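You operate a simulated robot arm through the tools that you are given. There is no shell and no other tool.

You run a simulated robot arm. Do the job below in one go: nothing can be reset, and whatever is moved stays where it is left.

Task
Put things in order on the cream table. At the end: the green hand brush stands where the gold resistor stood; the gold resistor stands on top of the grey instrument case; the abrasive block stands where the blue wrench (marked "25 Nm") stood; the blue wrench stands where the green hand brush stood; whatever was shut is shut again. Leave all else as you found it, and nothing knocked over.
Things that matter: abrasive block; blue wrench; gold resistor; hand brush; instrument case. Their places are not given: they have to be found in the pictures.

It is judged by the outcome, as a careful person would: the job done as asked, and still so three seconds after it is handed in. It fails if anything else is knocked over, pushed out of place, dropped, spilled or broken.

Robot
A 5-joint arm with a two-finger parallel gripper, fixed in place. Base frame: the origin is at the foot of the arm, x ahead of it, y to its left, z up; the work surface is at about z = 0. Readings come in mm, rad, newtons and seconds.
With the tool pointing down near the work surface it reaches from about 260 to 680 mm from the base axis. Its first joint turns from -1.152 to 1.152 rad. The tool tilts only in the upright plane through the base axis and itself; it spins freely about its own axis. Payload 2.9 kg.
The tool frame sits at the grasp point between the pads (the TCP): z along the fingers, y along the line on which they close. The tips reach 30 mm beyond it. The gripper opens to 110 mm. The fingers are 20 mm wide and 10 mm thick; the gripper's body (48 by 112 mm) begins 55 mm behind the TCP.
Orientation is told as [roll, pitch, yaw] about the base's x, y, z axes, in that order, counted from this pose: with the fingers straight down and closing along the base's y, the tool's x points along the base's -x, its y along +y and its z along -z.

Tools
- The arm moves only by the tool drive_tool. Its argument "rows" is one flat list of numbers, 7 for each row, row after row: the shift along the base's x, y, z in mm, then the turn, a rotation vector about the base's x, y, z in degrees, then the closure in counts, from 0 (fully open) to 255 (shut). In form: [x, y, z, wx, wy, wz, jaw, x, y, z, wx, wy, wz, jaw, ...]. A call has 1 to 20 rows; each row shifts and turns the commanded pose from where the row before left it. A row lasts 0.2 s, in which the tool goes at most 50 mm and 0.15 rad; a call with a longer step from one row to the next is refused whole, and so is a gripper value outside its range. A pose out of reach is approached as far as the arm can. The call stops where the force on the tool passes 40 N (or 10 N more than at its start, if that is more) or the arm is blocked; 0.2 s more then pass. Each finger travels about 108 mm/s and halts on what it meets, pressing with about 43 N; the grip force reading is that of the motor and also rises with nothing between the fingers. The clock runs only during rows and for 0.2 s after the last one: add rows that do not move to give the fingers time. The reply holds the time, the measured pose of the TCP, the force on the tool along the base axes, the opening and the grip force, in the units named above and with some noise, with the torque about the TCP (base axes, N m) and any sound that the robot's microphone picked up.
- Cameras (640 x 400 px; columns grow to the right, rows downward): "scene" is fixed at [51, -468.6, 605]; the picture's right is [0.59, -0.81, 0.00], its down [-0.47, -0.34, -0.82] and it looks along [0.66, 0.48, -0.58] (base axes); focal length 250 px, centre (320, 200). "wrist" rides on the gripper at [72, 17, -103] in the tool frame; the picture's right is [-0.23, 0.97, 0.00], its down [-0.76, -0.18, -0.62] and it looks along [-0.61, -0.14, 0.78] (tool axes); focal length 222 px, centre (320, 200).
- get_image(camera): a new picture of that camera. The clock stands still meanwhile.
- locate(camera, pixels): for up to 12 pixels [column, row] of the newest picture of that camera ("zoom" is the newest enlarged one), the place [x, y, z] in the base frame of the surface seen there, good to about 2 mm. The clock stands still meanwhile.
- zoom(camera, box): a new picture of the part [left, top, right, bottom] of that camera's present view, enlarged. The clock stands still meanwhile.
- job_done(): hands the job in; it is judged then, once.

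Open the gripper and draw the arm clear of the work before you hand the job in, unless the task says otherwise.

The tools are called after "Emit:" as a command line: name --argument value ..., lists and objects as JSON in quotes. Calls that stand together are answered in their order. drive_tool: Moves the arm, as the interface text tells. Its arguments: {"type":"object","properties":{"rows":{"type":"array","items":{"type":"number"}}},"required":["rows"]} The other tools are called the same way: get_image (camera) takes a picture; locate (camera, pixels) gives the place of the surface under pixels of a picture; zoom (camera, box) takes an enlarged picture of a part of a camera's view; job_done () hands the job in.

At the start:

```text
clock: 0.0
position: [399.0, 59.5, 359.4]
tool_rot: [-0.001, 0.0, 0.0]
contact_force: [0.8, -0.2, -0.4]
ft_torque: [-0.01, 0.02, 0.02]
finger_gap: 110.2
grip_force: 0.0
```

scene: 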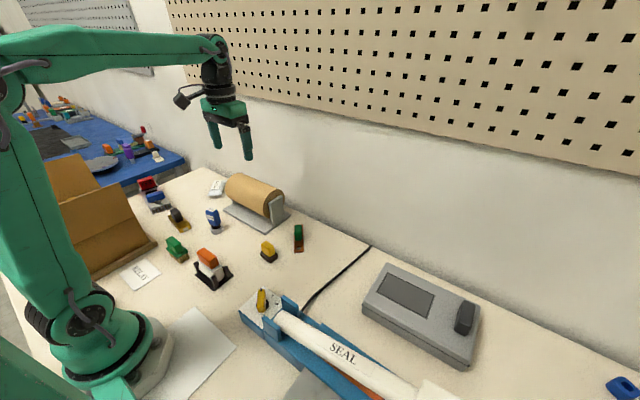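
wrist: 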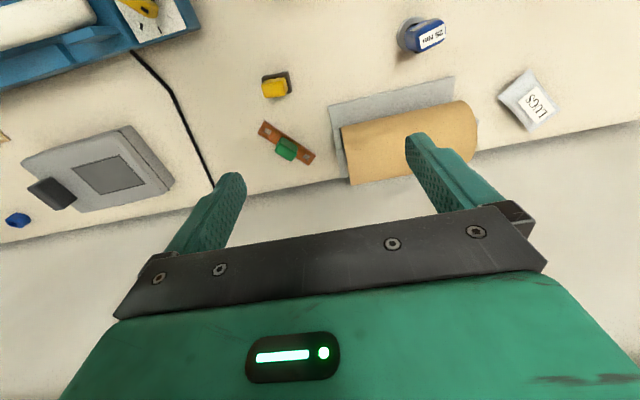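

The first pictures show several small items near (180,240), (210,265), (213,220), (268,250), (298,237) and a grey case at (420,312). I zoom into the scene to identify each one.

Emit:
zoom --camera "scene" --box '[120, 160, 320, 300]'

Emit:
zoom --camera "scene" --box '[220, 240, 500, 400]'

Emit:
zoom --camera "wrist" --box '[240, 0, 580, 200]'

```text
2.86 times, centred on (220, 230) of scene
```

zoom: 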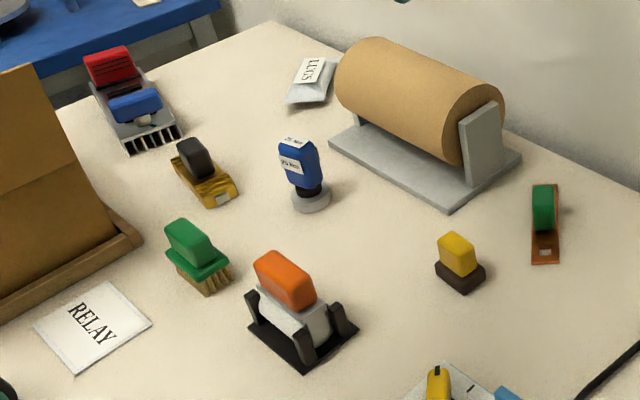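

```text
2.29 times, centred on (360, 320) of scene
```

zoom: 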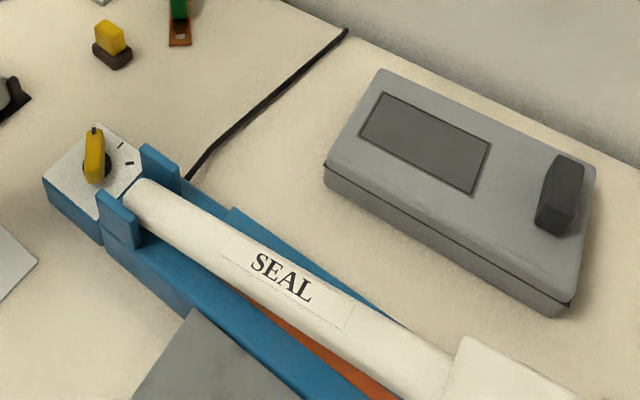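

```text
1.88 times, centred on (410, 100) of wrist
```

zoom: 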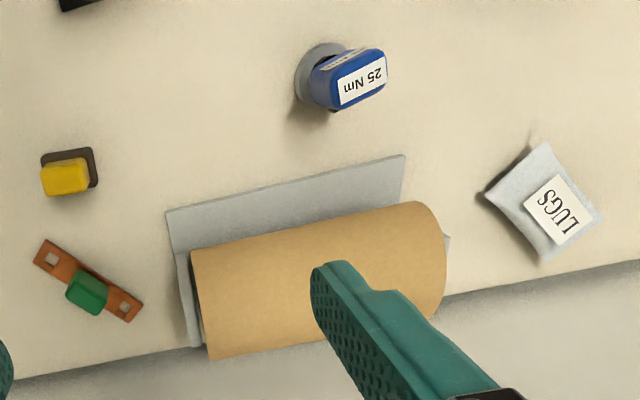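

I need closer looks at the candidates: the yellow-topped dark block (268,250), orange item (210,265), gold item (178,220), and the items behind at (150,190).

Emit:
zoom --camera "scene" --box '[240, 220, 320, 270]'

Emit:
zoom --camera "scene" --box '[160, 230, 240, 300]'

Emit:
zoom --camera "scene" --box '[130, 170, 230, 240]'

Emit:
zoom --camera "scene" --box '[540, 330, 640, 400]'

Emit:
zoom --camera "scene" --box '[350, 250, 490, 380]'

```text
8.00 times, centred on (280, 245) of scene
```

zoom: 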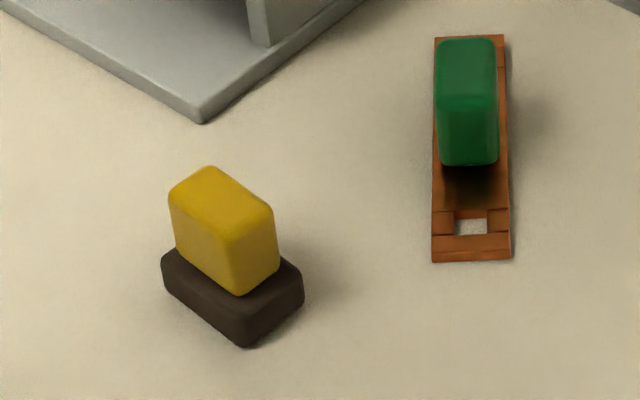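

```text
5.71 times, centred on (200, 265) of scene
```

zoom: 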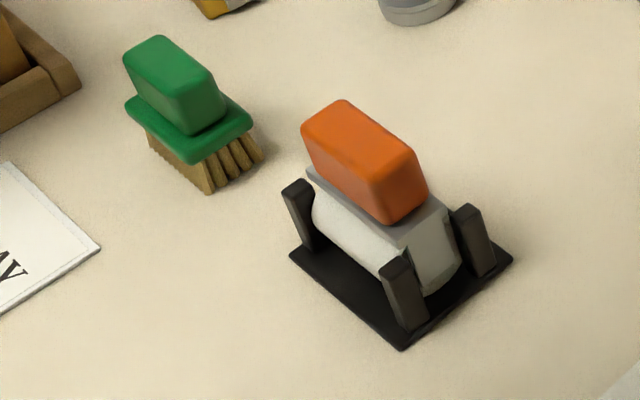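

```text
5.71 times, centred on (180, 205) of scene
```

zoom: 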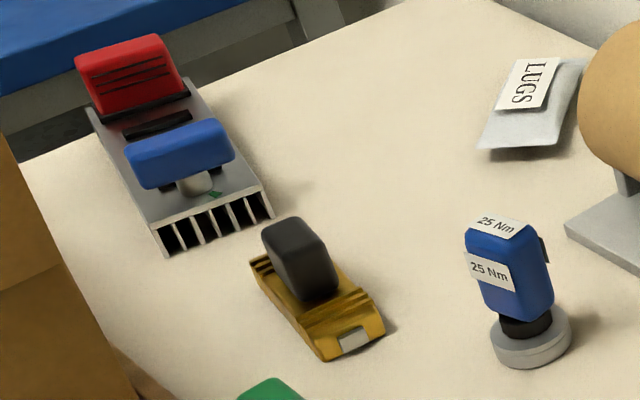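

```text
5.71 times, centred on (590, 365) of scene
```

zoom: 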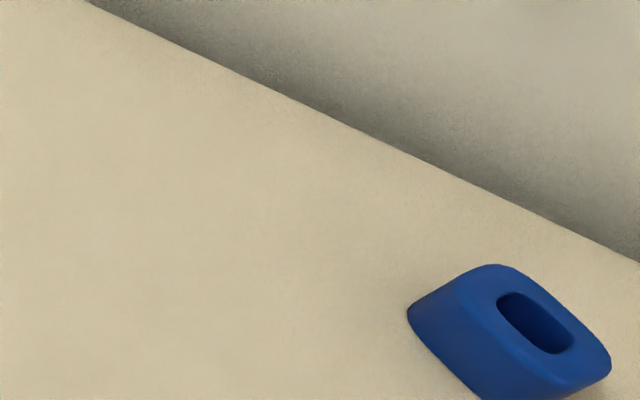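

```text
3.08 times, centred on (420, 315) of scene
```

zoom: 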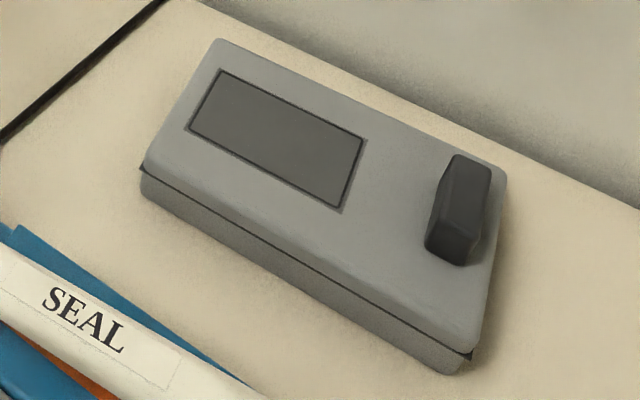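

The abrasive block looks to be the dark brown block with yellow grip, and the gold resistor the gold body with black grip. I zoom on the gold resistor to measure it.

Emit:
zoom --camera "scene" --box '[155, 195, 205, 240]'

```text
8.89 times, centred on (180, 218) of scene
```

zoom: 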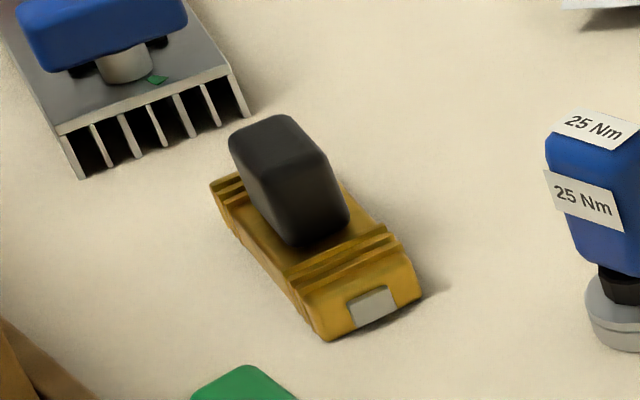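

Measuring points on the resistor: grip top corners near (235,140), (280,115), (325,155), (275,180), and body corners (212,185), (322,340), (420,300), plus the grip foot (300,245).

Emit:
locate --camera "zoom" --pixels '[[236, 140], [285, 118], [322, 158], [272, 178], [280, 148], [345, 215], [296, 240], [214, 188], [324, 335], [418, 300], [340, 265], [450, 330]]'

Emit:
zoom --camera "scene" --box '[195, 195, 235, 240]'

```text
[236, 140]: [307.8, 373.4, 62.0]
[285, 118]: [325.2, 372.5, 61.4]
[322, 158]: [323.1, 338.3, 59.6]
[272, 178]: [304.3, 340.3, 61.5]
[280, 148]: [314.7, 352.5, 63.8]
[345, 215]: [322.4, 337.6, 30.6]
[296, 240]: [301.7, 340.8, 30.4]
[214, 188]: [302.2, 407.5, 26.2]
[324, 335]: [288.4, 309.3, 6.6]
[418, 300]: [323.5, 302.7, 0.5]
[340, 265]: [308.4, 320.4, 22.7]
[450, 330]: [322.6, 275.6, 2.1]
```

```text
8.89 times, centred on (215, 218) of scene
```

zoom: 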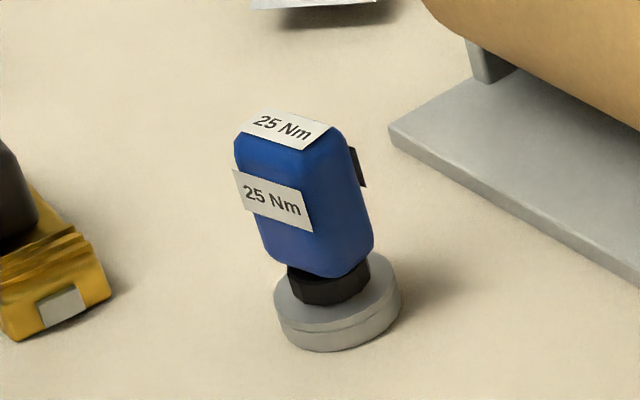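

Resistor: grip about x 304–325, y 338–374, top z≈63, body top ≈24. Now measuring the wrench: top label (285,128), blue body edges, dark neck (330,285), disc base (340,320).

Emit:
locate --camera "zoom" --pixels '[[285, 128], [245, 140], [325, 130], [310, 150], [305, 262], [365, 245], [250, 175], [330, 290], [280, 300], [398, 285], [320, 348], [360, 165]]'

Emit:
zoom --camera "scene" --box '[155, 228, 205, 273]'

```text
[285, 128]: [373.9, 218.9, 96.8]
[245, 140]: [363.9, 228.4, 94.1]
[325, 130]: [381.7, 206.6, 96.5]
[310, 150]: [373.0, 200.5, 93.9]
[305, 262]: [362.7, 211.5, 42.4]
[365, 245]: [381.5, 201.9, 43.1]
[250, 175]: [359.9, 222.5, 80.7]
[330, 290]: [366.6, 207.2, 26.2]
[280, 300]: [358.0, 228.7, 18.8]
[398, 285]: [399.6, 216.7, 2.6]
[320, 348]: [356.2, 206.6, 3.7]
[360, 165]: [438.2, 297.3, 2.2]
```

```text
8.89 times, centred on (180, 250) of scene
```

zoom: 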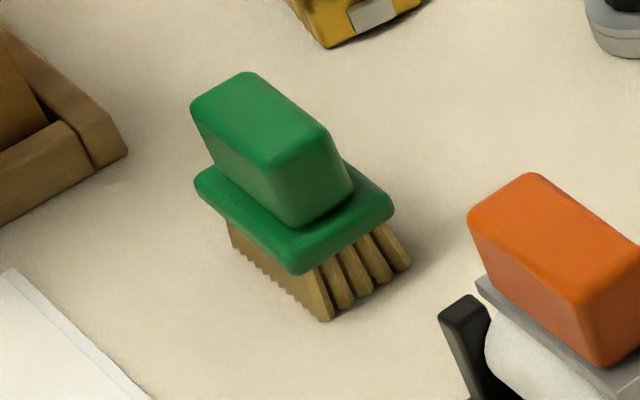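

Wrench: centred near (374,216), blue grip z 42–97. Now the brush: grip top corners (195,105), (245,75), (325,130), (265,165), plate corners (200,180), (300,270), (390,210), bristle feet (325,318), (408,265).

Emit:
locate --camera "zoom" --pixels '[[197, 108], [247, 78], [325, 130], [268, 162], [260, 120], [300, 222], [350, 190], [200, 182], [298, 268], [390, 208], [325, 316], [408, 264]]'

Emit:
zoom --camera "scene" --box '[250, 230, 290, 270]'

```text
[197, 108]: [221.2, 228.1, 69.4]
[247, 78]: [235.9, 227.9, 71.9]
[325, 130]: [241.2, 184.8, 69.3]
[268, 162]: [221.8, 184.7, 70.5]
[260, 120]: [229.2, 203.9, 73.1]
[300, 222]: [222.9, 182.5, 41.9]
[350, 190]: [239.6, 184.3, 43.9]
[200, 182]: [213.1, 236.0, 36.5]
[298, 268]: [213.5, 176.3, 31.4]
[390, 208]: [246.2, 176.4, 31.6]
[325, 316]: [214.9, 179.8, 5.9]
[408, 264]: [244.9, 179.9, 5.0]
```

```text
10.00 times, centred on (270, 250) of scene
```

zoom: 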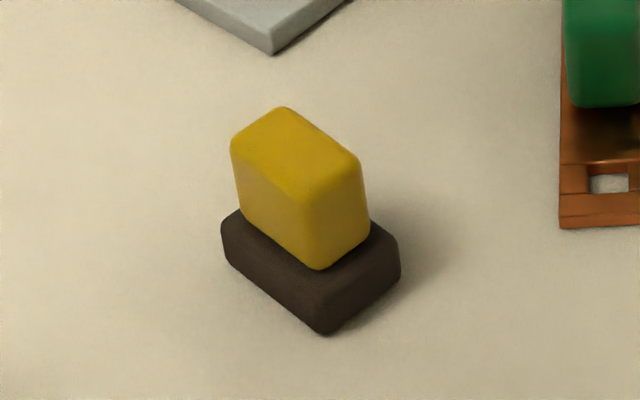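

Brush: grip x 220–241, y 184–228, top z≈73, plate ≈38. Now the abrasive block: yellow top corners (235,145), (285,108), (358,160), (305,200), and dark base corners (225,225), (325,330), (398,270).

Emit:
locate --camera "zoom" --pixels '[[236, 145], [286, 112], [355, 160], [305, 195], [295, 150], [320, 265], [367, 235], [226, 225], [325, 300], [396, 250], [325, 330], [398, 275]]'

Emit:
zoom --camera "scene" --box '[350, 250, 490, 380]'

```text
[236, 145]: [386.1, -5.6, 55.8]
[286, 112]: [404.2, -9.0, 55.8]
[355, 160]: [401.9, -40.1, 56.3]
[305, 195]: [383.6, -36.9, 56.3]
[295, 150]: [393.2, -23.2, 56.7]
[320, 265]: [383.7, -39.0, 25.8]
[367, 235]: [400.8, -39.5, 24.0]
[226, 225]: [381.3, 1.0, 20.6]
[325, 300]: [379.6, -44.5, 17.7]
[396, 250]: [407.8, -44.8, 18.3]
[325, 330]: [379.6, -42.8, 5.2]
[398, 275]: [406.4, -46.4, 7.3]
```

```text
3.08 times, centred on (420, 315) of scene
```

zoom: 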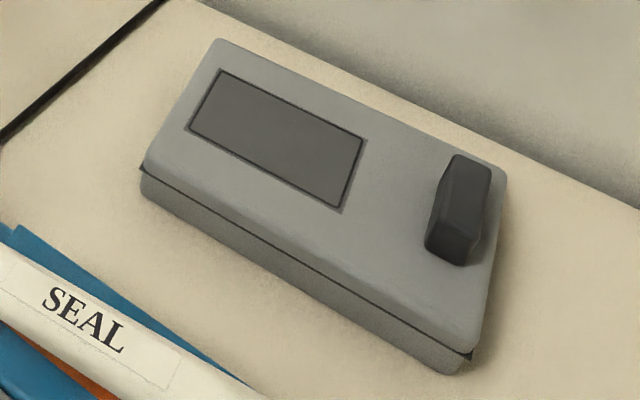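

Abrasive block: grip centre ≈(394,-23), top z≈57, base top ≈21. Now the case: lid corners (215,45), (150,165), (465,345), (500,175), window, and handle (460,210).

Emit:
locate --camera "zoom" --pixels '[[218, 45], [152, 162], [462, 345], [498, 175], [220, 75], [192, 128], [335, 205], [360, 145], [270, 135], [400, 220], [462, 170], [445, 245]]'

Emit:
locate --camera "scene" --pixels '[[430, 318], [410, 310], [425, 330], [440, 345], [445, 300], [620, 387], [370, 245], [330, 280], [262, 300], [300, 320], [400, 345], [280, 315]]'

```text
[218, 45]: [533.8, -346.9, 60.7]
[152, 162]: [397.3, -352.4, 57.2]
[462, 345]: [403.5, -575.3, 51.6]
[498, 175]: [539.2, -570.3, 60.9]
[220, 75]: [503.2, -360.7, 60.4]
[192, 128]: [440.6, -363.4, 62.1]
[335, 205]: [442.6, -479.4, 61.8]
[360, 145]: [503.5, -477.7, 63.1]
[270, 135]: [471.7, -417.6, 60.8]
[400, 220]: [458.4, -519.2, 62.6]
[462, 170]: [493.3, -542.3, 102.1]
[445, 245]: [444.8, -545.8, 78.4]
```

```text
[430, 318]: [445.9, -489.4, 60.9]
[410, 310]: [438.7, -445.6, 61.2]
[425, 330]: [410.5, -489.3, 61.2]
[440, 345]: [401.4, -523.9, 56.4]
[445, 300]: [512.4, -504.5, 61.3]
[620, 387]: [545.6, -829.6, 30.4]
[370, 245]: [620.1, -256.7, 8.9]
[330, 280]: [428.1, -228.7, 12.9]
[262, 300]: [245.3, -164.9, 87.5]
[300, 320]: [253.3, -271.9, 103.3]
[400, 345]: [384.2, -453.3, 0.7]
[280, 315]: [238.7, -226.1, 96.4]
```

Case lid is flat at z≈61.5 over x≈405–540, with a bare strip between the window (ends y≈-480) and handle (starts y≈-531). I check tall neighbours: brown holder, orange item, heat sink handles, paper roll.

Emit:
locate --camera "scene" --pixels '[[60, 158], [85, 158], [110, 188], [130, 215], [152, 243], [120, 245], [208, 255], [147, 184], [158, 198], [255, 185], [140, 275], [300, 230]]'

Emit:
locate --camera "zoom" --pixels '[[455, 155], [485, 165], [425, 245], [465, 260], [430, 260], [420, 235], [400, 280], [380, 180], [355, 215], [440, 155], [430, 310], [395, 150]]'

```text
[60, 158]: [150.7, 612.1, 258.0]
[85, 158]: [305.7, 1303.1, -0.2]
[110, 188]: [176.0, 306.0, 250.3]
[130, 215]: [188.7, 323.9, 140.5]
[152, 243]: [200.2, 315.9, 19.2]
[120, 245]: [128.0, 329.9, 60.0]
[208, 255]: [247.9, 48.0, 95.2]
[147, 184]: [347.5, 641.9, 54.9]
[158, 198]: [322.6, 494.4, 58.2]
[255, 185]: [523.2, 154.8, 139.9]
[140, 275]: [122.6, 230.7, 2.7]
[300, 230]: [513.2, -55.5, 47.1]
```

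```text
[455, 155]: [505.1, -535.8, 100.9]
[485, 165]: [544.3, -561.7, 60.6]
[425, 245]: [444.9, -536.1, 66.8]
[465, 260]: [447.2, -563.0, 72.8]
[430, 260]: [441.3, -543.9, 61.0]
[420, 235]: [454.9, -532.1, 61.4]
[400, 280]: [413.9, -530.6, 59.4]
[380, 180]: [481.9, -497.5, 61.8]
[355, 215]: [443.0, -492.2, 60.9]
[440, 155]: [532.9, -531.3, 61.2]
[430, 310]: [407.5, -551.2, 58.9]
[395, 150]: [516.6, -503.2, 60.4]
```

The brown holder is tall (z≈258) but stays at x<200, y>306, so the arm can approach the resistor from the right. I move above the resistor, turning the tool about +83° so that the fingers close across its grip.

Emit:
drive_tool --rows '[-7.083, 24.625, -10.78, 0, 0, 6.917, 60, -7.083, 24.625, -10.78, 0, 0, 6.917, 100, -7.083, 24.625, -10.78, 0, 0, 6.917, 100, -7.083, 24.625, -10.78, 0, 0, 6.917, 100, -7.083, 24.625, -10.78, 0, 0, 6.917, 100, -7.083, 24.625, -10.78, 0, 0, 6.917, 100, -7.083, 24.625, -10.78, 0, 0, 6.917, 100, -7.083, 24.625, -10.78, 0, 0, 6.917, 100, -7.083, 24.625, -10.78, 0, 0, 6.917, 100, -7.083, 24.625, -10.78, 0, 0, 6.917, 100, -7.083, 24.625, -10.78, 0, 0, 6.917, 100, -7.083, 24.625, -10.78, 0, 0, 6.917, 100, 0, 0, 0, 0, 0, 0, 100]'

Emit:
get_image --camera "wrist"

Emit:
get_image --camera "scene"

```text
clock: 2.8
position: [314.9, 354.7, 229.4]
tool_rot: [0.0, 0.0, 1.45]
contact_force: [-0.1, 0.2, -0.3]
ft_torque: [0.02, 0.02, 0.0]
finger_gap: 67.1
grip_force: 0.1
```

```text
taken
```

wrist: 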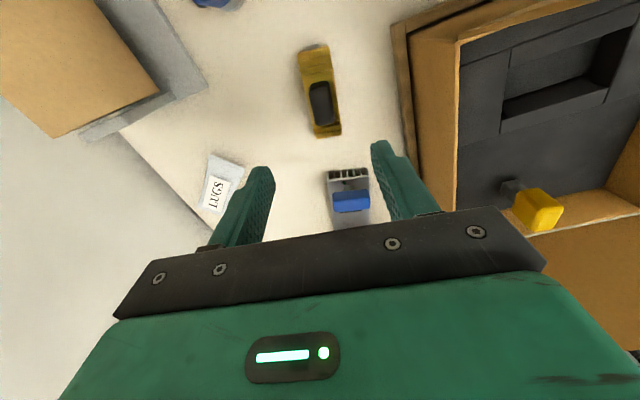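

```text
taken
```

scene: 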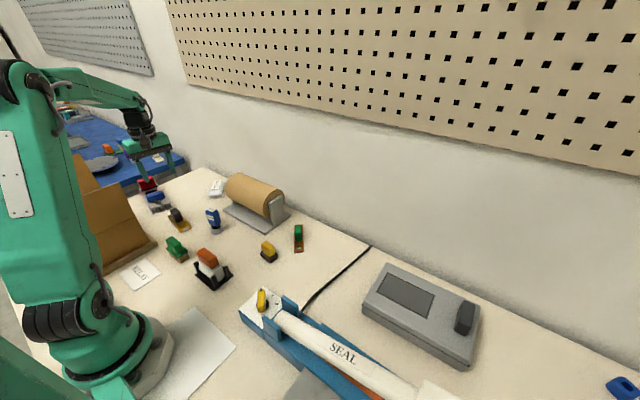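

The wrist view shows the gold resistor at (320,95), and the brown box to the right contains a dark insert with a yellow handle at (535,205). I zoom to be sure which item is the abrasive block.

Emit:
zoom --camera "wrist" --box '[390, 0, 640, 260]'

Emit:
zoom --camera "wrist" --box '[270, 30, 380, 150]'

```text
1.54 times, centred on (515, 130) of wrist
```

zoom: 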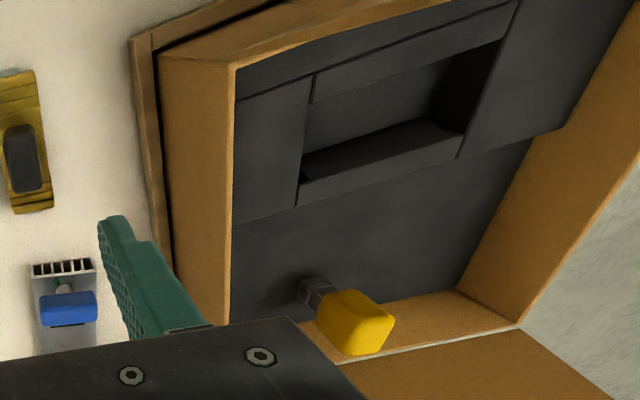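

```text
3.33 times, centred on (325, 90) of wrist
```

zoom: 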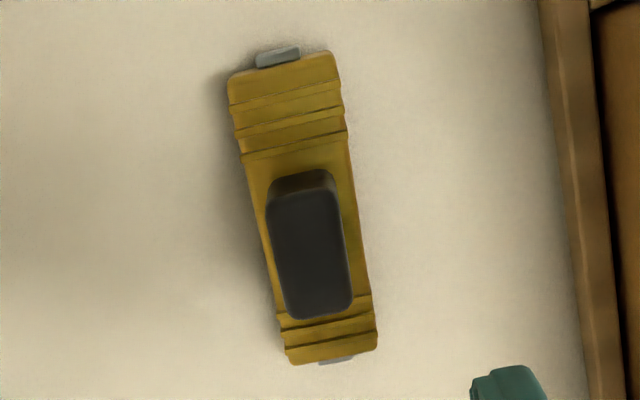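

The item in the box is a screwdriver-like tool in foam, so the brown block is the abrasive block. I locate the resistor's grip and body corners in this zoom.

Emit:
locate --camera "zoom" --pixels '[[272, 205], [335, 200], [350, 300], [290, 312], [310, 255], [232, 85], [330, 60], [372, 345], [292, 358], [300, 120], [330, 335], [275, 60]]'

```text
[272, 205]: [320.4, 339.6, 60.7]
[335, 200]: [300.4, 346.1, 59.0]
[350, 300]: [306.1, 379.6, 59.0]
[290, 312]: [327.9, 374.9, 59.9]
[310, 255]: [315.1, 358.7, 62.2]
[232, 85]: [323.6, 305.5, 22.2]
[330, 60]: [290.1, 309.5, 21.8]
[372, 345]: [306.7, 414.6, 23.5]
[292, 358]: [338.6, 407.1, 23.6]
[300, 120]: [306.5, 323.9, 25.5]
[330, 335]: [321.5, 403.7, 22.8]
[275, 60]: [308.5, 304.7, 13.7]
```

Resistor centre ≈(314.6,359.4), long axis 9° off +y. I correct +4.8 mm in y and −2° yaw, and go down to z≈58 (tips ≈28, above the ≈25 body ridges).

Emit:
drive_tool --rows '[0, 4.8, 0, 0, 0, -2, 100, 0, 0, -40, 0, 0, 0, 100, 0, 0, -40, 0, 0, 0, 100, 0, 0, -40, 0, 0, 0, 100, 0, 0, -30, 0, 0, 0, 100, 0, 0, -15, 0, 0, 0, 100, 0, 0, -6.4, 0, 0, 0, 100, 0, 0, 0, 0, 0, 0, 100]'

Emit:
get_image --camera "wrist"

Emit:
zoom --camera "scene" --box '[110, 120, 230, 240]'

```text
clock: 4.6
position: [314.1, 358.4, 58.0]
tool_rot: [-0.001, -0.001, 1.414]
contact_force: [-0.3, -1.1, -0.4]
ft_torque: [0.02, -0.03, 0.0]
finger_gap: 66.6
grip_force: 0.0
```

```text
taken
```

wrist: 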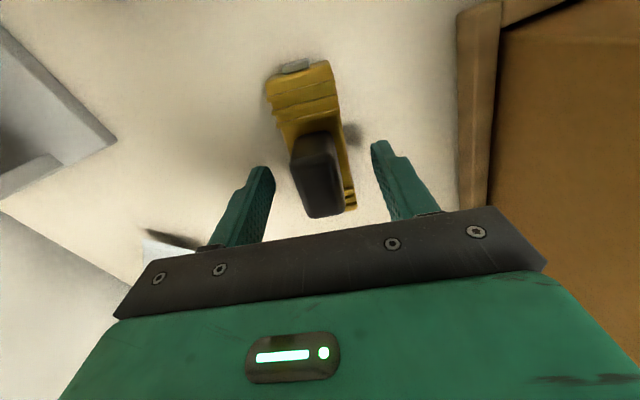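

```text
3.33 times, centred on (170, 180) of scene
```

zoom: 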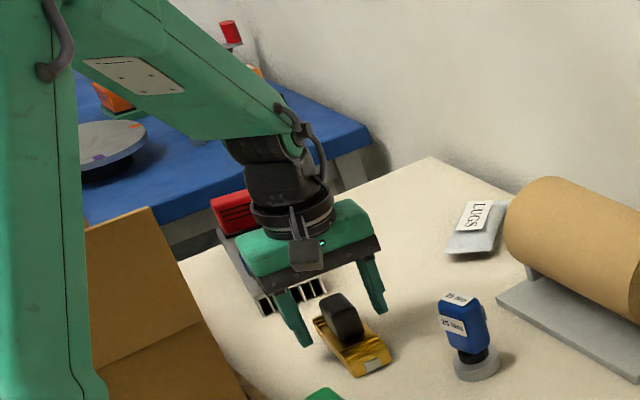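

The fingers sit on both sides of the grip (wrist view: grip at (320,175) between the fingers). I close on it.

Emit:
drive_tool --rows '[0, 0, 0, 0, 0, 0, 170, 0, 0, 0, 0, 0, 0, 255, 0, 0, 0, 0, 0, 0, 255, 0, 0, 0, 0, 0, 0, 255]'

Emit:
get_image --camera "wrist"

```text
clock: 5.6
position: [313.5, 360.1, 59.7]
tool_rot: [0.001, 0.001, 1.414]
contact_force: [-1.4, 0.4, 0.9]
ft_torque: [0.16, 0.11, 0.05]
finger_gap: 25.4
grip_force: 43.2
```

```text
taken
```

wrist: 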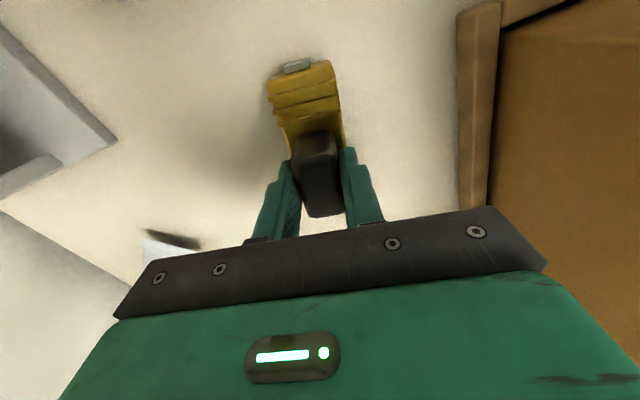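

Grip holds at a 25.4 mm gap with 43 N. I lift it gently to about z=250 and check.

Emit:
drive_tool --rows '[0, 0, 10, 0, 0, 0, 255, 0, 0, 30, 0, 0, 0, 255, 0, 0, 40, 0, 0, 0, 255, 0, 0, 40, 0, 0, 0, 255, 0, 0, 40, 0, 0, 0, 255, 0, 0, 32, 0, 0, 0, 255, 0, 0, 0, 0, 0, 0, 255]'

Emit:
get_image --camera "wrist"

```text
clock: 7.2
position: [314.2, 359.9, 248.3]
tool_rot: [0.001, 0.0, 1.412]
contact_force: [0.4, -0.9, -2.1]
ft_torque: [-0.01, 0.02, -0.06]
finger_gap: 25.4
grip_force: 42.9
```

```text
taken
```

wrist: 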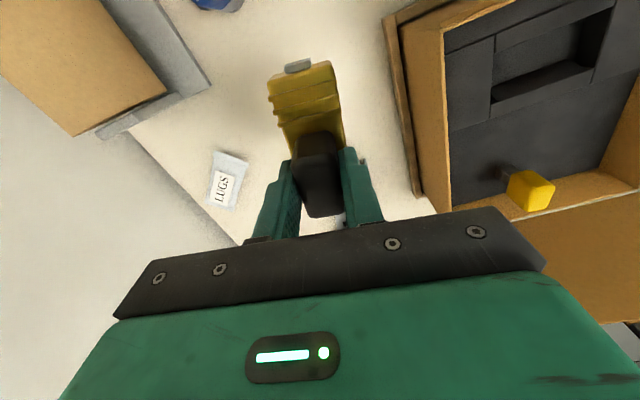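

The resistor is held firmly and hangs level. I carry it towards the case at z≈250, turning −81° so that its long axis lies along x.

Emit:
drive_tool --rows '[3, -18, 1, 0, 0, -2, 255, 6, -36.5, 0, 0, 0, -4.05, 255, 6, -36.5, 0, 0, 0, -4.05, 255, 6, -36.5, 0, 0, 0, -4.05, 255, 6, -36.5, 0, 0, 0, -4.05, 255, 6, -36.5, 0, 0, 0, -4.05, 255, 6, -36.5, 0, 0, 0, -4.05, 255, 6, -36.5, 0, 0, 0, -4.05, 255, 6, -36.5, 0, 0, 0, -4.05, 255, 6, -36.5, 0, 0, 0, -4.05, 255, 6, -36.5, 0, 0, 0, -4.05, 255, 6, -36.5, 0, 0, 0, -4.05, 255, 6, -36.5, 0, 0, 0, -4.05, 255, 6, -36.5, 0, 0, 0, -4.05, 255, 6, -36.5, 0, 0, 0, -4.05, 255, 6, -36.5, 0, 0, 0, -4.05, 255, 6, -36.5, 0, 0, 0, -4.05, 255, 6, -36.5, 0, 0, 0, -4.05, 255, 6, -36.5, 0, 0, 0, -4.05, 255, 3, -20, 0, 0, 0, -4, 255]'

Emit:
get_image --camera "scene"

```text
clock: 11.4
position: [427.5, -335.6, 250.6]
tool_rot: [-0.002, 0.0, 0.036]
contact_force: [0.4, -0.2, -2.3]
ft_torque: [0.01, 0.01, 0.0]
finger_gap: 25.5
grip_force: 43.0
```

```text
taken
```

scene: 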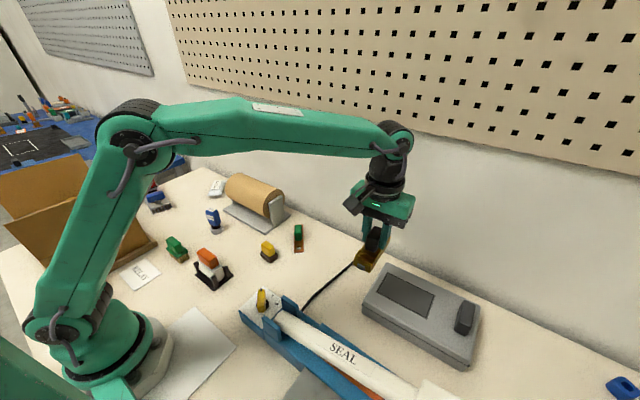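

The resistor hangs safely; now at (427,-336,250). I go on to (455,-500) at z≈200 and check that the arm reaches it.

Emit:
drive_tool --rows '[5.5, -33, -10, 0, 0, -1, 255, 5.5, -33, -10, 0, 0, -1, 255, 5.5, -33, -10, 0, 0, 0, 255, 5.5, -33, -10, 0, 0, 0, 255, 5.5, -32.4, -10, 0, 0, 0, 255, 0, 0, 0, 0, 0, 0, 255]'

Emit:
get_image --camera "wrist"

Emit:
zoom --camera "scene" --box '[340, 180, 500, 380]'

```text
clock: 12.8
position: [441.2, -486.3, 195.7]
tool_rot: [0.002, 0.005, 0.004]
contact_force: [0.0, -0.4, -2.8]
ft_torque: [0.0, -0.01, -0.01]
finger_gap: 25.5
grip_force: 42.8
out of reach, approached as far as the arm can: row 5
```

```text
taken
```

wrist: 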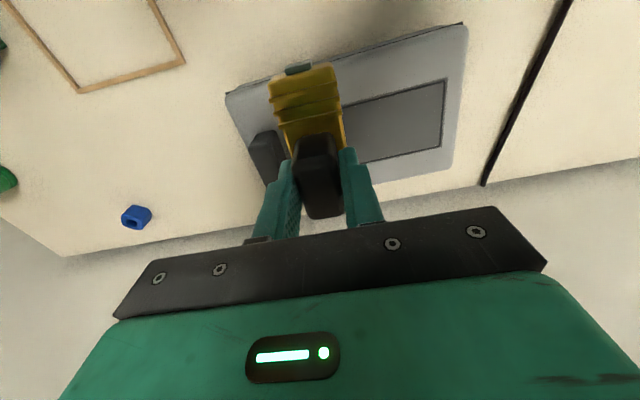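

```text
2.00 times, centred on (420, 280) of scene
```

zoom: 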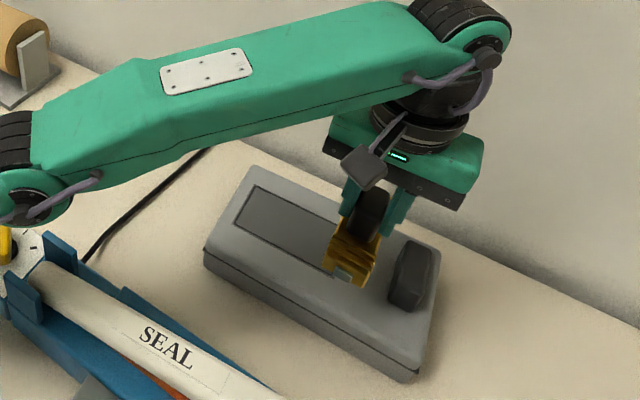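

At z≈196 the arm tops out at radius ≈657, so the window–handle strip is not safely reachable. I'll instead use the bare front strip of the lid (x≈405–440) with the resistor's long axis along y, turning the tool to −90° while pulling back to about (423,-435).

Emit:
drive_tool --rows '[-3, 6, 0, 0, 0, -7.5, 255, -3, 6, 0, 0, 0, -7.5, 255, -3, 6, 0, 0, 0, -7.5, 255, -3, 6, 0, 0, 0, -7.5, 255, -3, 6, 0, 0, 0, -7.5, 255, -3, 6, 0, 0, 0, -7.5, 255, -3, 6, 0, 0, 0, -7.5, 255, -3, 6, 0, 0, 0, -7.5, 255, -3, 6, 0, 0, 0, -7.5, 255, -3, 6, 0, 0, 0, -7.5, 255, -2, 5, 0, 0, 0, -7.5, 255, 0, 0, 0, 0, 0, -7.5, 255, 0, 0, 0, 0, 0, 0, 255]'

Emit:
get_image --camera "wrist"

Emit:
zoom --camera "scene" --box '[340, 180, 500, 380]'

```text
clock: 15.6
position: [453.8, -468.4, 215.2]
tool_rot: [0.0, 0.0, -1.571]
contact_force: [0.2, 0.3, -3.2]
ft_torque: [-0.01, 0.0, -0.01]
finger_gap: 25.6
grip_force: 42.9
out of reach, approached as far as the arm can: row 1, 2, 3, 4, 5, 6, 7, 8, 9, 10, 11
```

```text
taken
```

wrist: 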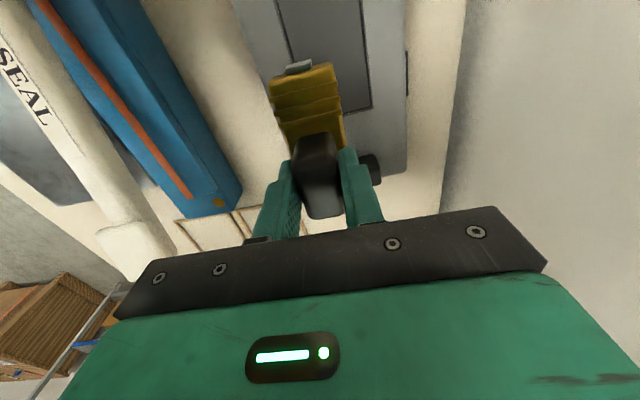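

```text
2.00 times, centred on (420, 280) of scene
```

zoom: 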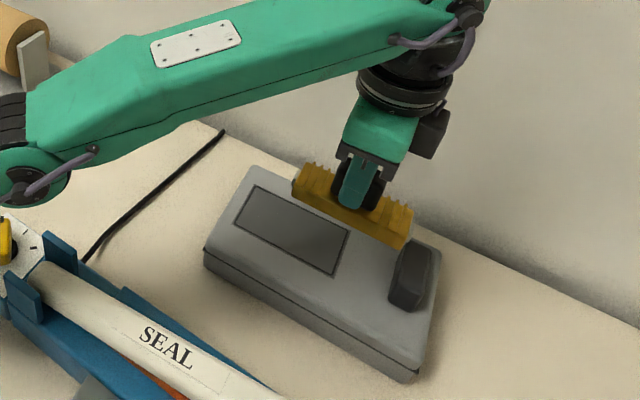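

The reading is now (453.8,-468.4,215.2) with yaw −90°. I pull back towards (423,-435) at z≈200 and re-read.

Emit:
drive_tool --rows '[-10, 11, -5, 0, 0, 0, 255, -10, 11, -5, 0, 0, 0, 255, -10.8, 11.4, -5, 0, 0, 0, 255, 0, 0, 0, 0, 0, 0, 255, 0, 0, 0, 0, 0, 0, 255]'

Emit:
get_image --camera "wrist"

Emit:
zoom --camera "scene" --box '[340, 180, 500, 380]'

```text
clock: 16.8
position: [455.0, -466.9, 214.6]
tool_rot: [0.001, 0.0, -1.569]
contact_force: [0.2, 0.6, -2.7]
ft_torque: [0.01, 0.03, 0.0]
finger_gap: 25.5
grip_force: 42.8
out of reach, approached as far as the arm can: row 1, 2, 3
```

```text
taken
```

wrist: 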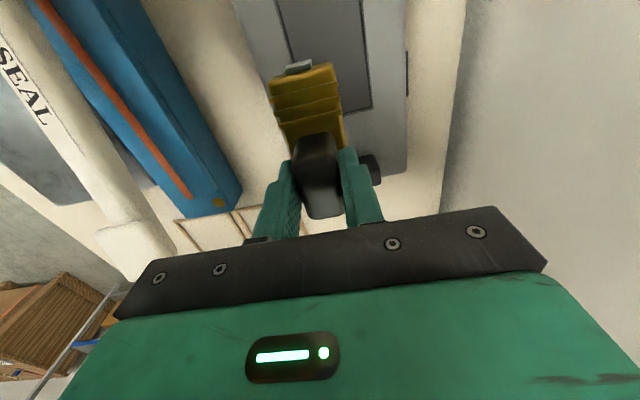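

```text
2.00 times, centred on (420, 280) of scene
```

zoom: 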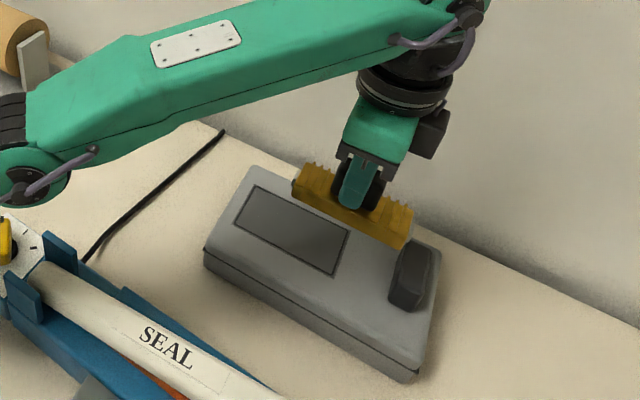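

The arm reports these inward rows as out of reach although the radius shrinks, so it may be stretched at a singular pose. I look at the full scene to see the arm's posture.

Emit:
get_image --camera "scene"

```text
taken
```

scene: 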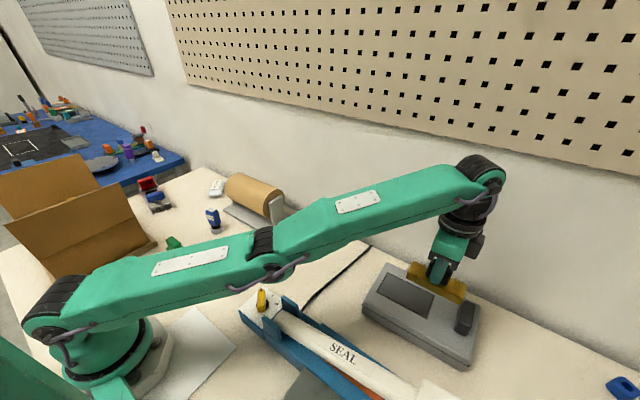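

The arm is stretched straight (elbow at (262,262)), so purely inward targets leave it stuck at the singular pose. A small downward step should bend the elbow upward again; the resistor still has about 95 mm of clearance over the lid.

Emit:
drive_tool --rows '[0, 0, -10, 0, 0, 0, 255, 0, 0, -10, 0, 0, 0, 255, 0, 0, 0, 0, 0, 0, 255]'

Emit:
get_image --camera "scene"

```text
clock: 17.6
position: [457.1, -470.5, 196.2]
tool_rot: [-0.002, 0.0, -1.569]
contact_force: [0.0, 0.0, -2.7]
ft_torque: [0.01, 0.02, -0.02]
finger_gap: 25.5
grip_force: 43.2
out of reach, approached as far as the arm can: row 2
```

```text
taken
```

scene: 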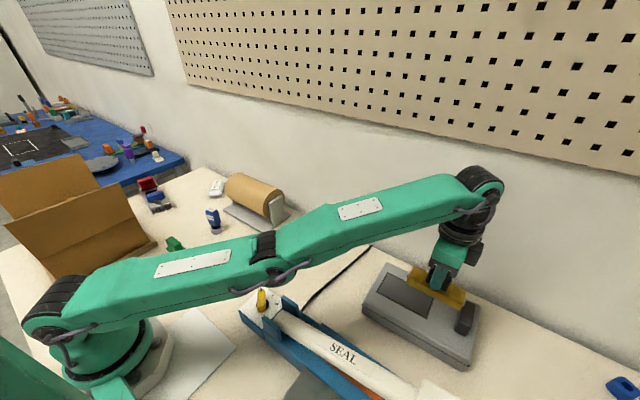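

Still stretched straight. A tilt in the arm's upright plane (fingertips towards the base) with a matching inward shift forces the elbow to bend; the resistor is ~75 mm above the lid so this is safe.

Emit:
drive_tool --rows '[-16.7, 17.2, 5, 5.0, 4.9, 0, 255, -16.7, 17.2, 5, 5.0, 4.9, 0, 255, 0, 0, 0, 0, 0, 0, 255]'

Emit:
get_image --camera "scene"

```text
clock: 18.4
position: [423.8, -436.5, 206.6]
tool_rot: [-0.172, 0.177, -1.583]
contact_force: [0.6, -0.2, -1.7]
ft_torque: [0.0, -0.02, -0.02]
finger_gap: 25.9
grip_force: 43.4
```

```text
taken
```

scene: 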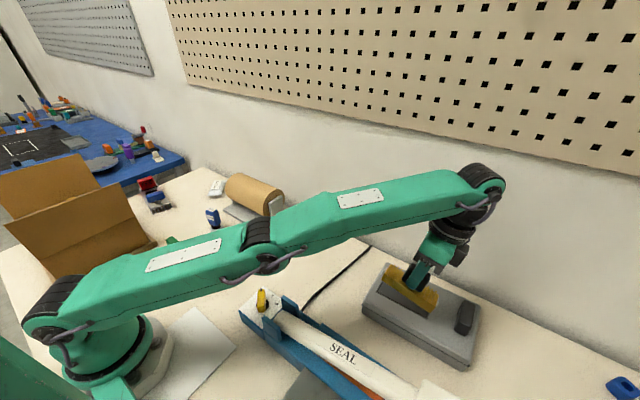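

The arm followed exactly this time: elbow bent up, pose (423.8,-436.5,206.6) tilted 14°. I move inward a bit more, then take the tilt out gradually with the wrist moving inward.

Emit:
drive_tool --rows '[-14, 14.3, 0, 0, 0, 0, 255, -14, 14.3, 0, 0, 0, 0, 255, 0, 0, 0, -2.5, -2.45, 0, 255, 0, 0, 0, -2.5, -2.45, 0, 255, 0, 0, 0, -2.5, -2.45, 0, 255, 0, 0, 0, -2.5, -2.45, 0, 255, 0, 0, 0, 0, 0, 0, 255]'

Emit:
get_image --camera "scene"

```text
clock: 20.0
position: [395.7, -406.0, 205.7]
tool_rot: [0.0, 0.0, -1.569]
contact_force: [-0.3, 1.0, -2.1]
ft_torque: [0.03, -0.02, 0.01]
finger_gap: 25.4
grip_force: 42.8
```

```text
taken
```

scene: 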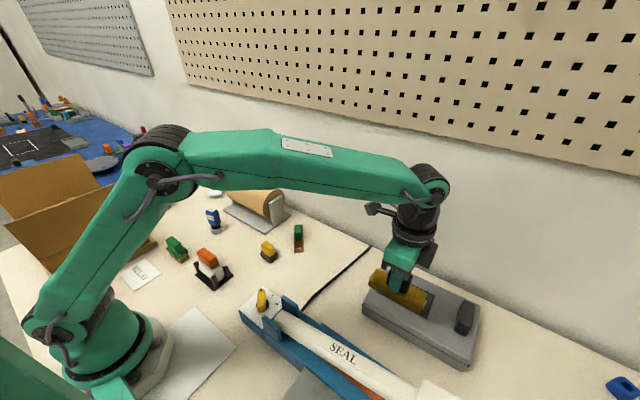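

Elbow-up posture is restored at (395.7,-406,205.7), tool upright again. I check how the resistor sits in the grip before placing.

Emit:
get_image --camera "wrist"

Emit:
zoom --camera "scene" --box '[350, 230, 450, 330]'

```text
taken
```

wrist: 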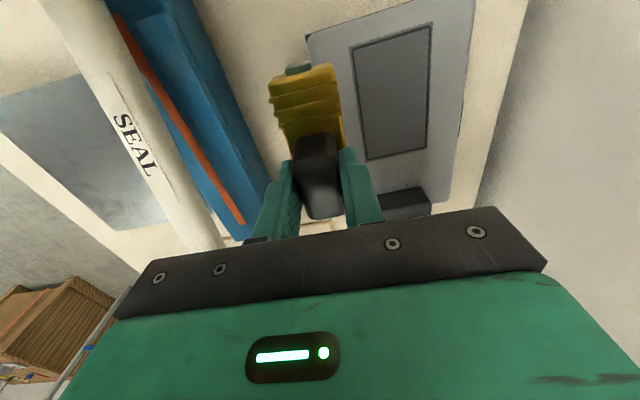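

```text
4.00 times, centred on (400, 280) of scene
```

zoom: 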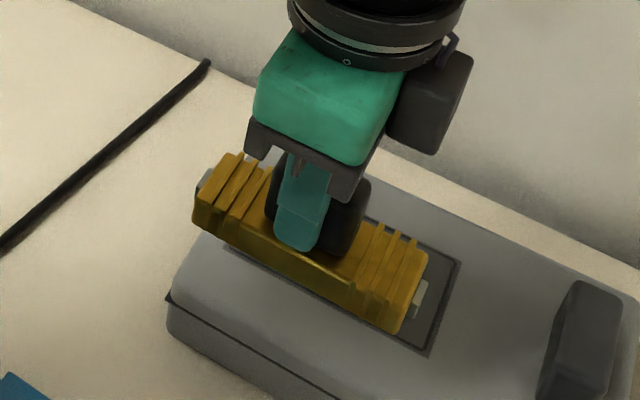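

Locating the resistor's corners: bottom edge (195,222), (395,330), end top (425,250), and top ridges, to know its offset from the TCP.

Emit:
locate --camera "zoom" --pixels '[[197, 222], [388, 328], [195, 195], [395, 305], [426, 255], [408, 328], [425, 285], [240, 155], [300, 270], [350, 240], [404, 240], [200, 210]]'

```text
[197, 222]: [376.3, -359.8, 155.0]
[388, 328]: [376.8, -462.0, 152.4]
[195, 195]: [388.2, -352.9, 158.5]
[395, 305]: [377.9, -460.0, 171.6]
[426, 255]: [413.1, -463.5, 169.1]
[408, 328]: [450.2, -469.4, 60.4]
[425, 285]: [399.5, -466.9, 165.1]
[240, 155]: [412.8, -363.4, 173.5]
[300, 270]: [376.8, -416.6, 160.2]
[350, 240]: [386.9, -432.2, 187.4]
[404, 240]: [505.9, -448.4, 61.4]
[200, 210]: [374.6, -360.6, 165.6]
```

The resistor's bottom is ≈58 mm below the TCP and it is level within ~1°, body x≈375.5–413 for TCP x=395.7. I move to TCP (425,-442) and go down to z≈124 (about 4 mm above contact).

Emit:
drive_tool --rows '[10, -12, 0, 0, 0, 0, 255, 10, -12, 0, 0, 0, 0, 255, 9.3, -12, 0, 0, 0, 0, 255, 0, 0, -20, 0, 0, 0, 255, 0, 0, -20, 0, 0, 0, 255, 0, 0, -20, 0, 0, 0, 255, 0, 0, -15, 0, 0, 0, 255, 0, 0, -6.7, 0, 0, 0, 255, 0, 0, 0, 0, 0, 0, 255]'

Emit:
zoom --camera "scene" --box '[350, 240, 490, 380]'

```text
clock: 22.0
position: [427.1, -444.1, 125.0]
tool_rot: [0.0, 0.001, -1.568]
contact_force: [-0.5, 0.4, -2.3]
ft_torque: [-0.01, -0.03, -0.03]
finger_gap: 25.9
grip_force: 43.6
```

```text
2.86 times, centred on (420, 310) of scene
```

zoom: 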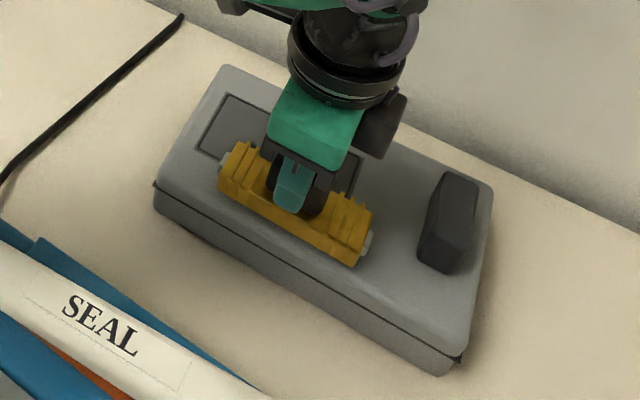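

It hovers just above the front strip of the lid, clear of the handle. I lower it in 1 mm steps until contact shows.

Emit:
drive_tool --rows '[0, 0, -1, 0, 0, 0, 255, 0, 0, -1, 0, 0, 0, 255, 0, 0, -1, 0, 0, 0, 255, 0, 0, 0, 0, 0, 0, 255]'

```text
clock: 23.0
position: [426.6, -444.2, 122.0]
tool_rot: [-0.001, -0.001, -1.57]
contact_force: [0.2, 0.5, -1.3]
ft_torque: [0.03, -0.05, -0.04]
finger_gap: 25.7
grip_force: 43.2
```

No contact yet at z≈122 (force still ≈ the part's weight). I lower further in small steps.

Emit:
drive_tool --rows '[0, 0, -1, 0, 0, 0, 255, 0, 0, 0, 0, 0, 0, 255]'

Emit:
drive_tool --rows '[0, 0, -1, 0, 0, 0, 255, 0, 0, 0, 0, 0, 0, 255]'

```text
clock: 23.6
position: [426.1, -444.7, 120.1]
tool_rot: [0.0, 0.0, -1.568]
contact_force: [-0.7, 0.6, -1.7]
ft_torque: [0.02, -0.03, -0.01]
finger_gap: 25.4
grip_force: 42.9
```

```text
clock: 24.2
position: [426.0, -443.1, 119.3]
tool_rot: [0.001, 0.0, -1.57]
contact_force: [1.4, -1.0, -1.4]
ft_torque: [0.01, 0.0, -0.02]
finger_gap: 25.6
grip_force: 43.0
```

Still only the part's weight on the sensor at z≈119.5. I continue down by single millimetres, watching the force and the picture.

Emit:
drive_tool --rows '[0, 0, -0.7, 0, 0, 0, 255, 0, 0, 0, 0, 0, 0, 255]'

Emit:
zoom --camera "scene" --box '[370, 260, 450, 330]'

```text
clock: 24.8
position: [425.9, -443.3, 118.9]
tool_rot: [0.0, 0.0, -1.568]
contact_force: [0.6, -0.3, -2.4]
ft_torque: [0.01, 0.0, 0.03]
finger_gap: 25.4
grip_force: 43.3
```

```text
5.71 times, centred on (410, 295) of scene
```

zoom: 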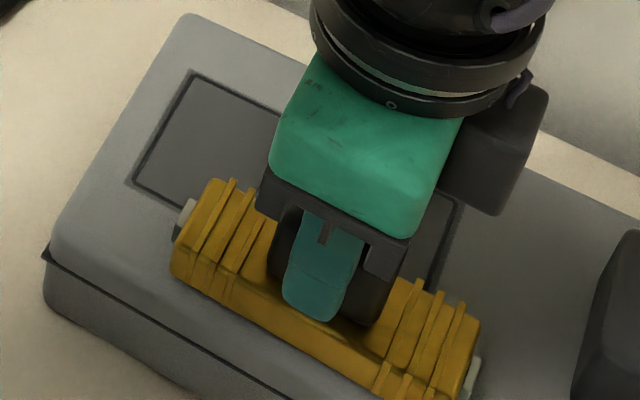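

No contact shadow line is evident yet, so I keep lowering in fine steps and read the force after each.

Emit:
drive_tool --rows '[0, 0, -0.8, 0, 0, 0, 255, 0, 0, 0, 0, 0, 0, 255]'

Emit:
drive_tool --rows '[0, 0, -0.8, 0, 0, 0, 255, 0, 0, 0, 0, 0, 0, 255]'

```text
clock: 25.4
position: [425.5, -445.0, 118.3]
tool_rot: [0.001, 0.0, -1.569]
contact_force: [0.4, 0.0, -2.4]
ft_torque: [-0.04, -0.02, 0.0]
finger_gap: 26.0
grip_force: 42.9
```

```text
clock: 26.0
position: [426.2, -445.0, 119.0]
tool_rot: [-0.001, 0.0, -1.568]
contact_force: [-0.9, 1.6, 2.7]
ft_torque: [-0.21, 0.09, -0.03]
finger_gap: 25.8
grip_force: 43.2
```

Contact now: force rose to +2.7 N, with the −y end touching first. I press 0.6 mm more so that it settles level, then open the fingers to about 40 mm.

Emit:
drive_tool --rows '[0, 0, -0.6, 0, 0, 0, 255, 0, 0, 0, 0, 0, 0, 255]'

Emit:
drive_tool --rows '[0, 0, 0, 0, 0, 0, 185, 0, 0, 0, 0, 0, 0, 165, 0, 0, 0, 0, 0, 0, 160, 0, 0, 0, 0, 0, 0, 160]'

Emit:
get_image --camera "wrist"

Emit:
zoom --camera "scene" --box '[370, 260, 450, 330]'

```text
clock: 26.6
position: [426.1, -445.2, 118.1]
tool_rot: [0.001, -0.002, -1.569]
contact_force: [-2.0, -0.2, 10.9]
ft_torque: [0.05, 0.25, -0.02]
finger_gap: 25.3
grip_force: 43.5
```

```text
clock: 27.6
position: [425.2, -444.2, 116.7]
tool_rot: [0.0, 0.0, -1.569]
contact_force: [0.4, 0.4, -0.7]
ft_torque: [-0.01, -0.03, -0.02]
finger_gap: 41.0
grip_force: 0.1
```

```text
taken
```

wrist: 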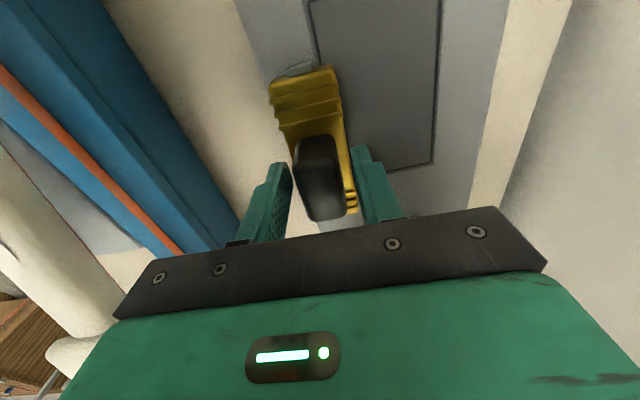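

```text
5.71 times, centred on (410, 295) of scene
```

zoom: 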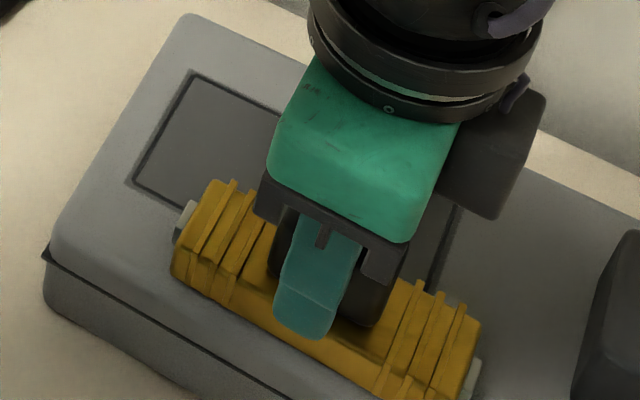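

Released cleanly; the resistor rests on the lid. I lift straight up off it, then swing back towards the brush while turning the tool by +180° in stages.

Emit:
drive_tool --rows '[0, 0, 5, 0, 0, 0, 160, 0, 0, 20, 0, 0, 0, 160, 0, 0, 30, 0, 0, 0, 160, -8.5, 28.5, 4, 0, 0, 7.8, 140, -8.5, 28.5, 4, 0, 0, 7.8, 100, -8.5, 28.5, 4, 0, 0, 7.8, 100, -8.5, 28.5, 4, 0, 0, 7.8, 100, -8.5, 28.5, 4, 0, 0, 7.8, 100, -8.5, 28.5, 4, 0, 0, 7.8, 100, -8.5, 28.5, 4, 0, 0, 7.8, 100, -8.5, 28.5, 4, 0, 0, 7.8, 100, -8.5, 28.5, 4, 0, 0, 7.8, 100, -8.5, 28.5, 4, 0, 0, 7.8, 100, -8.5, 28.5, 4, 0, 0, 7.8, 100, -8.5, 28.5, 4, 0, 0, 7.8, 100, -8.5, 28.5, 4, 0, 0, 7.8, 100, -8.5, 28.5, 4, 0, 0, 7.8, 100, -8.5, 28.5, 4, 0, 0, 7.8, 100, -8.5, 28.5, 4, 0, 0, 7.8, 100]'

Emit:
get_image --camera "scene"

Emit:
zoom --camera "scene" --box '[350, 240, 490, 380]'

```text
clock: 31.6
position: [289.6, 13.1, 236.4]
tool_rot: [0.001, 0.0, 0.612]
contact_force: [-0.5, 0.1, 0.5]
ft_torque: [0.02, 0.01, -0.01]
finger_gap: 66.9
grip_force: 0.1
```

```text
taken
```

scene: 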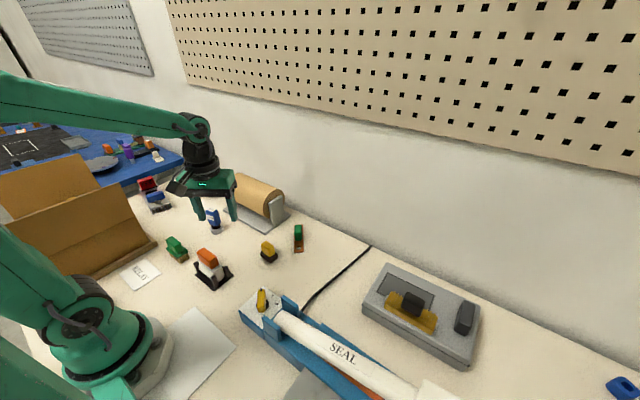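

```text
2.86 times, centred on (420, 310) of scene
```

zoom: 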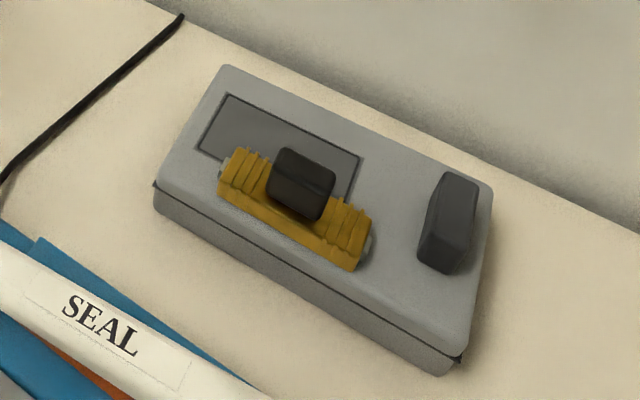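

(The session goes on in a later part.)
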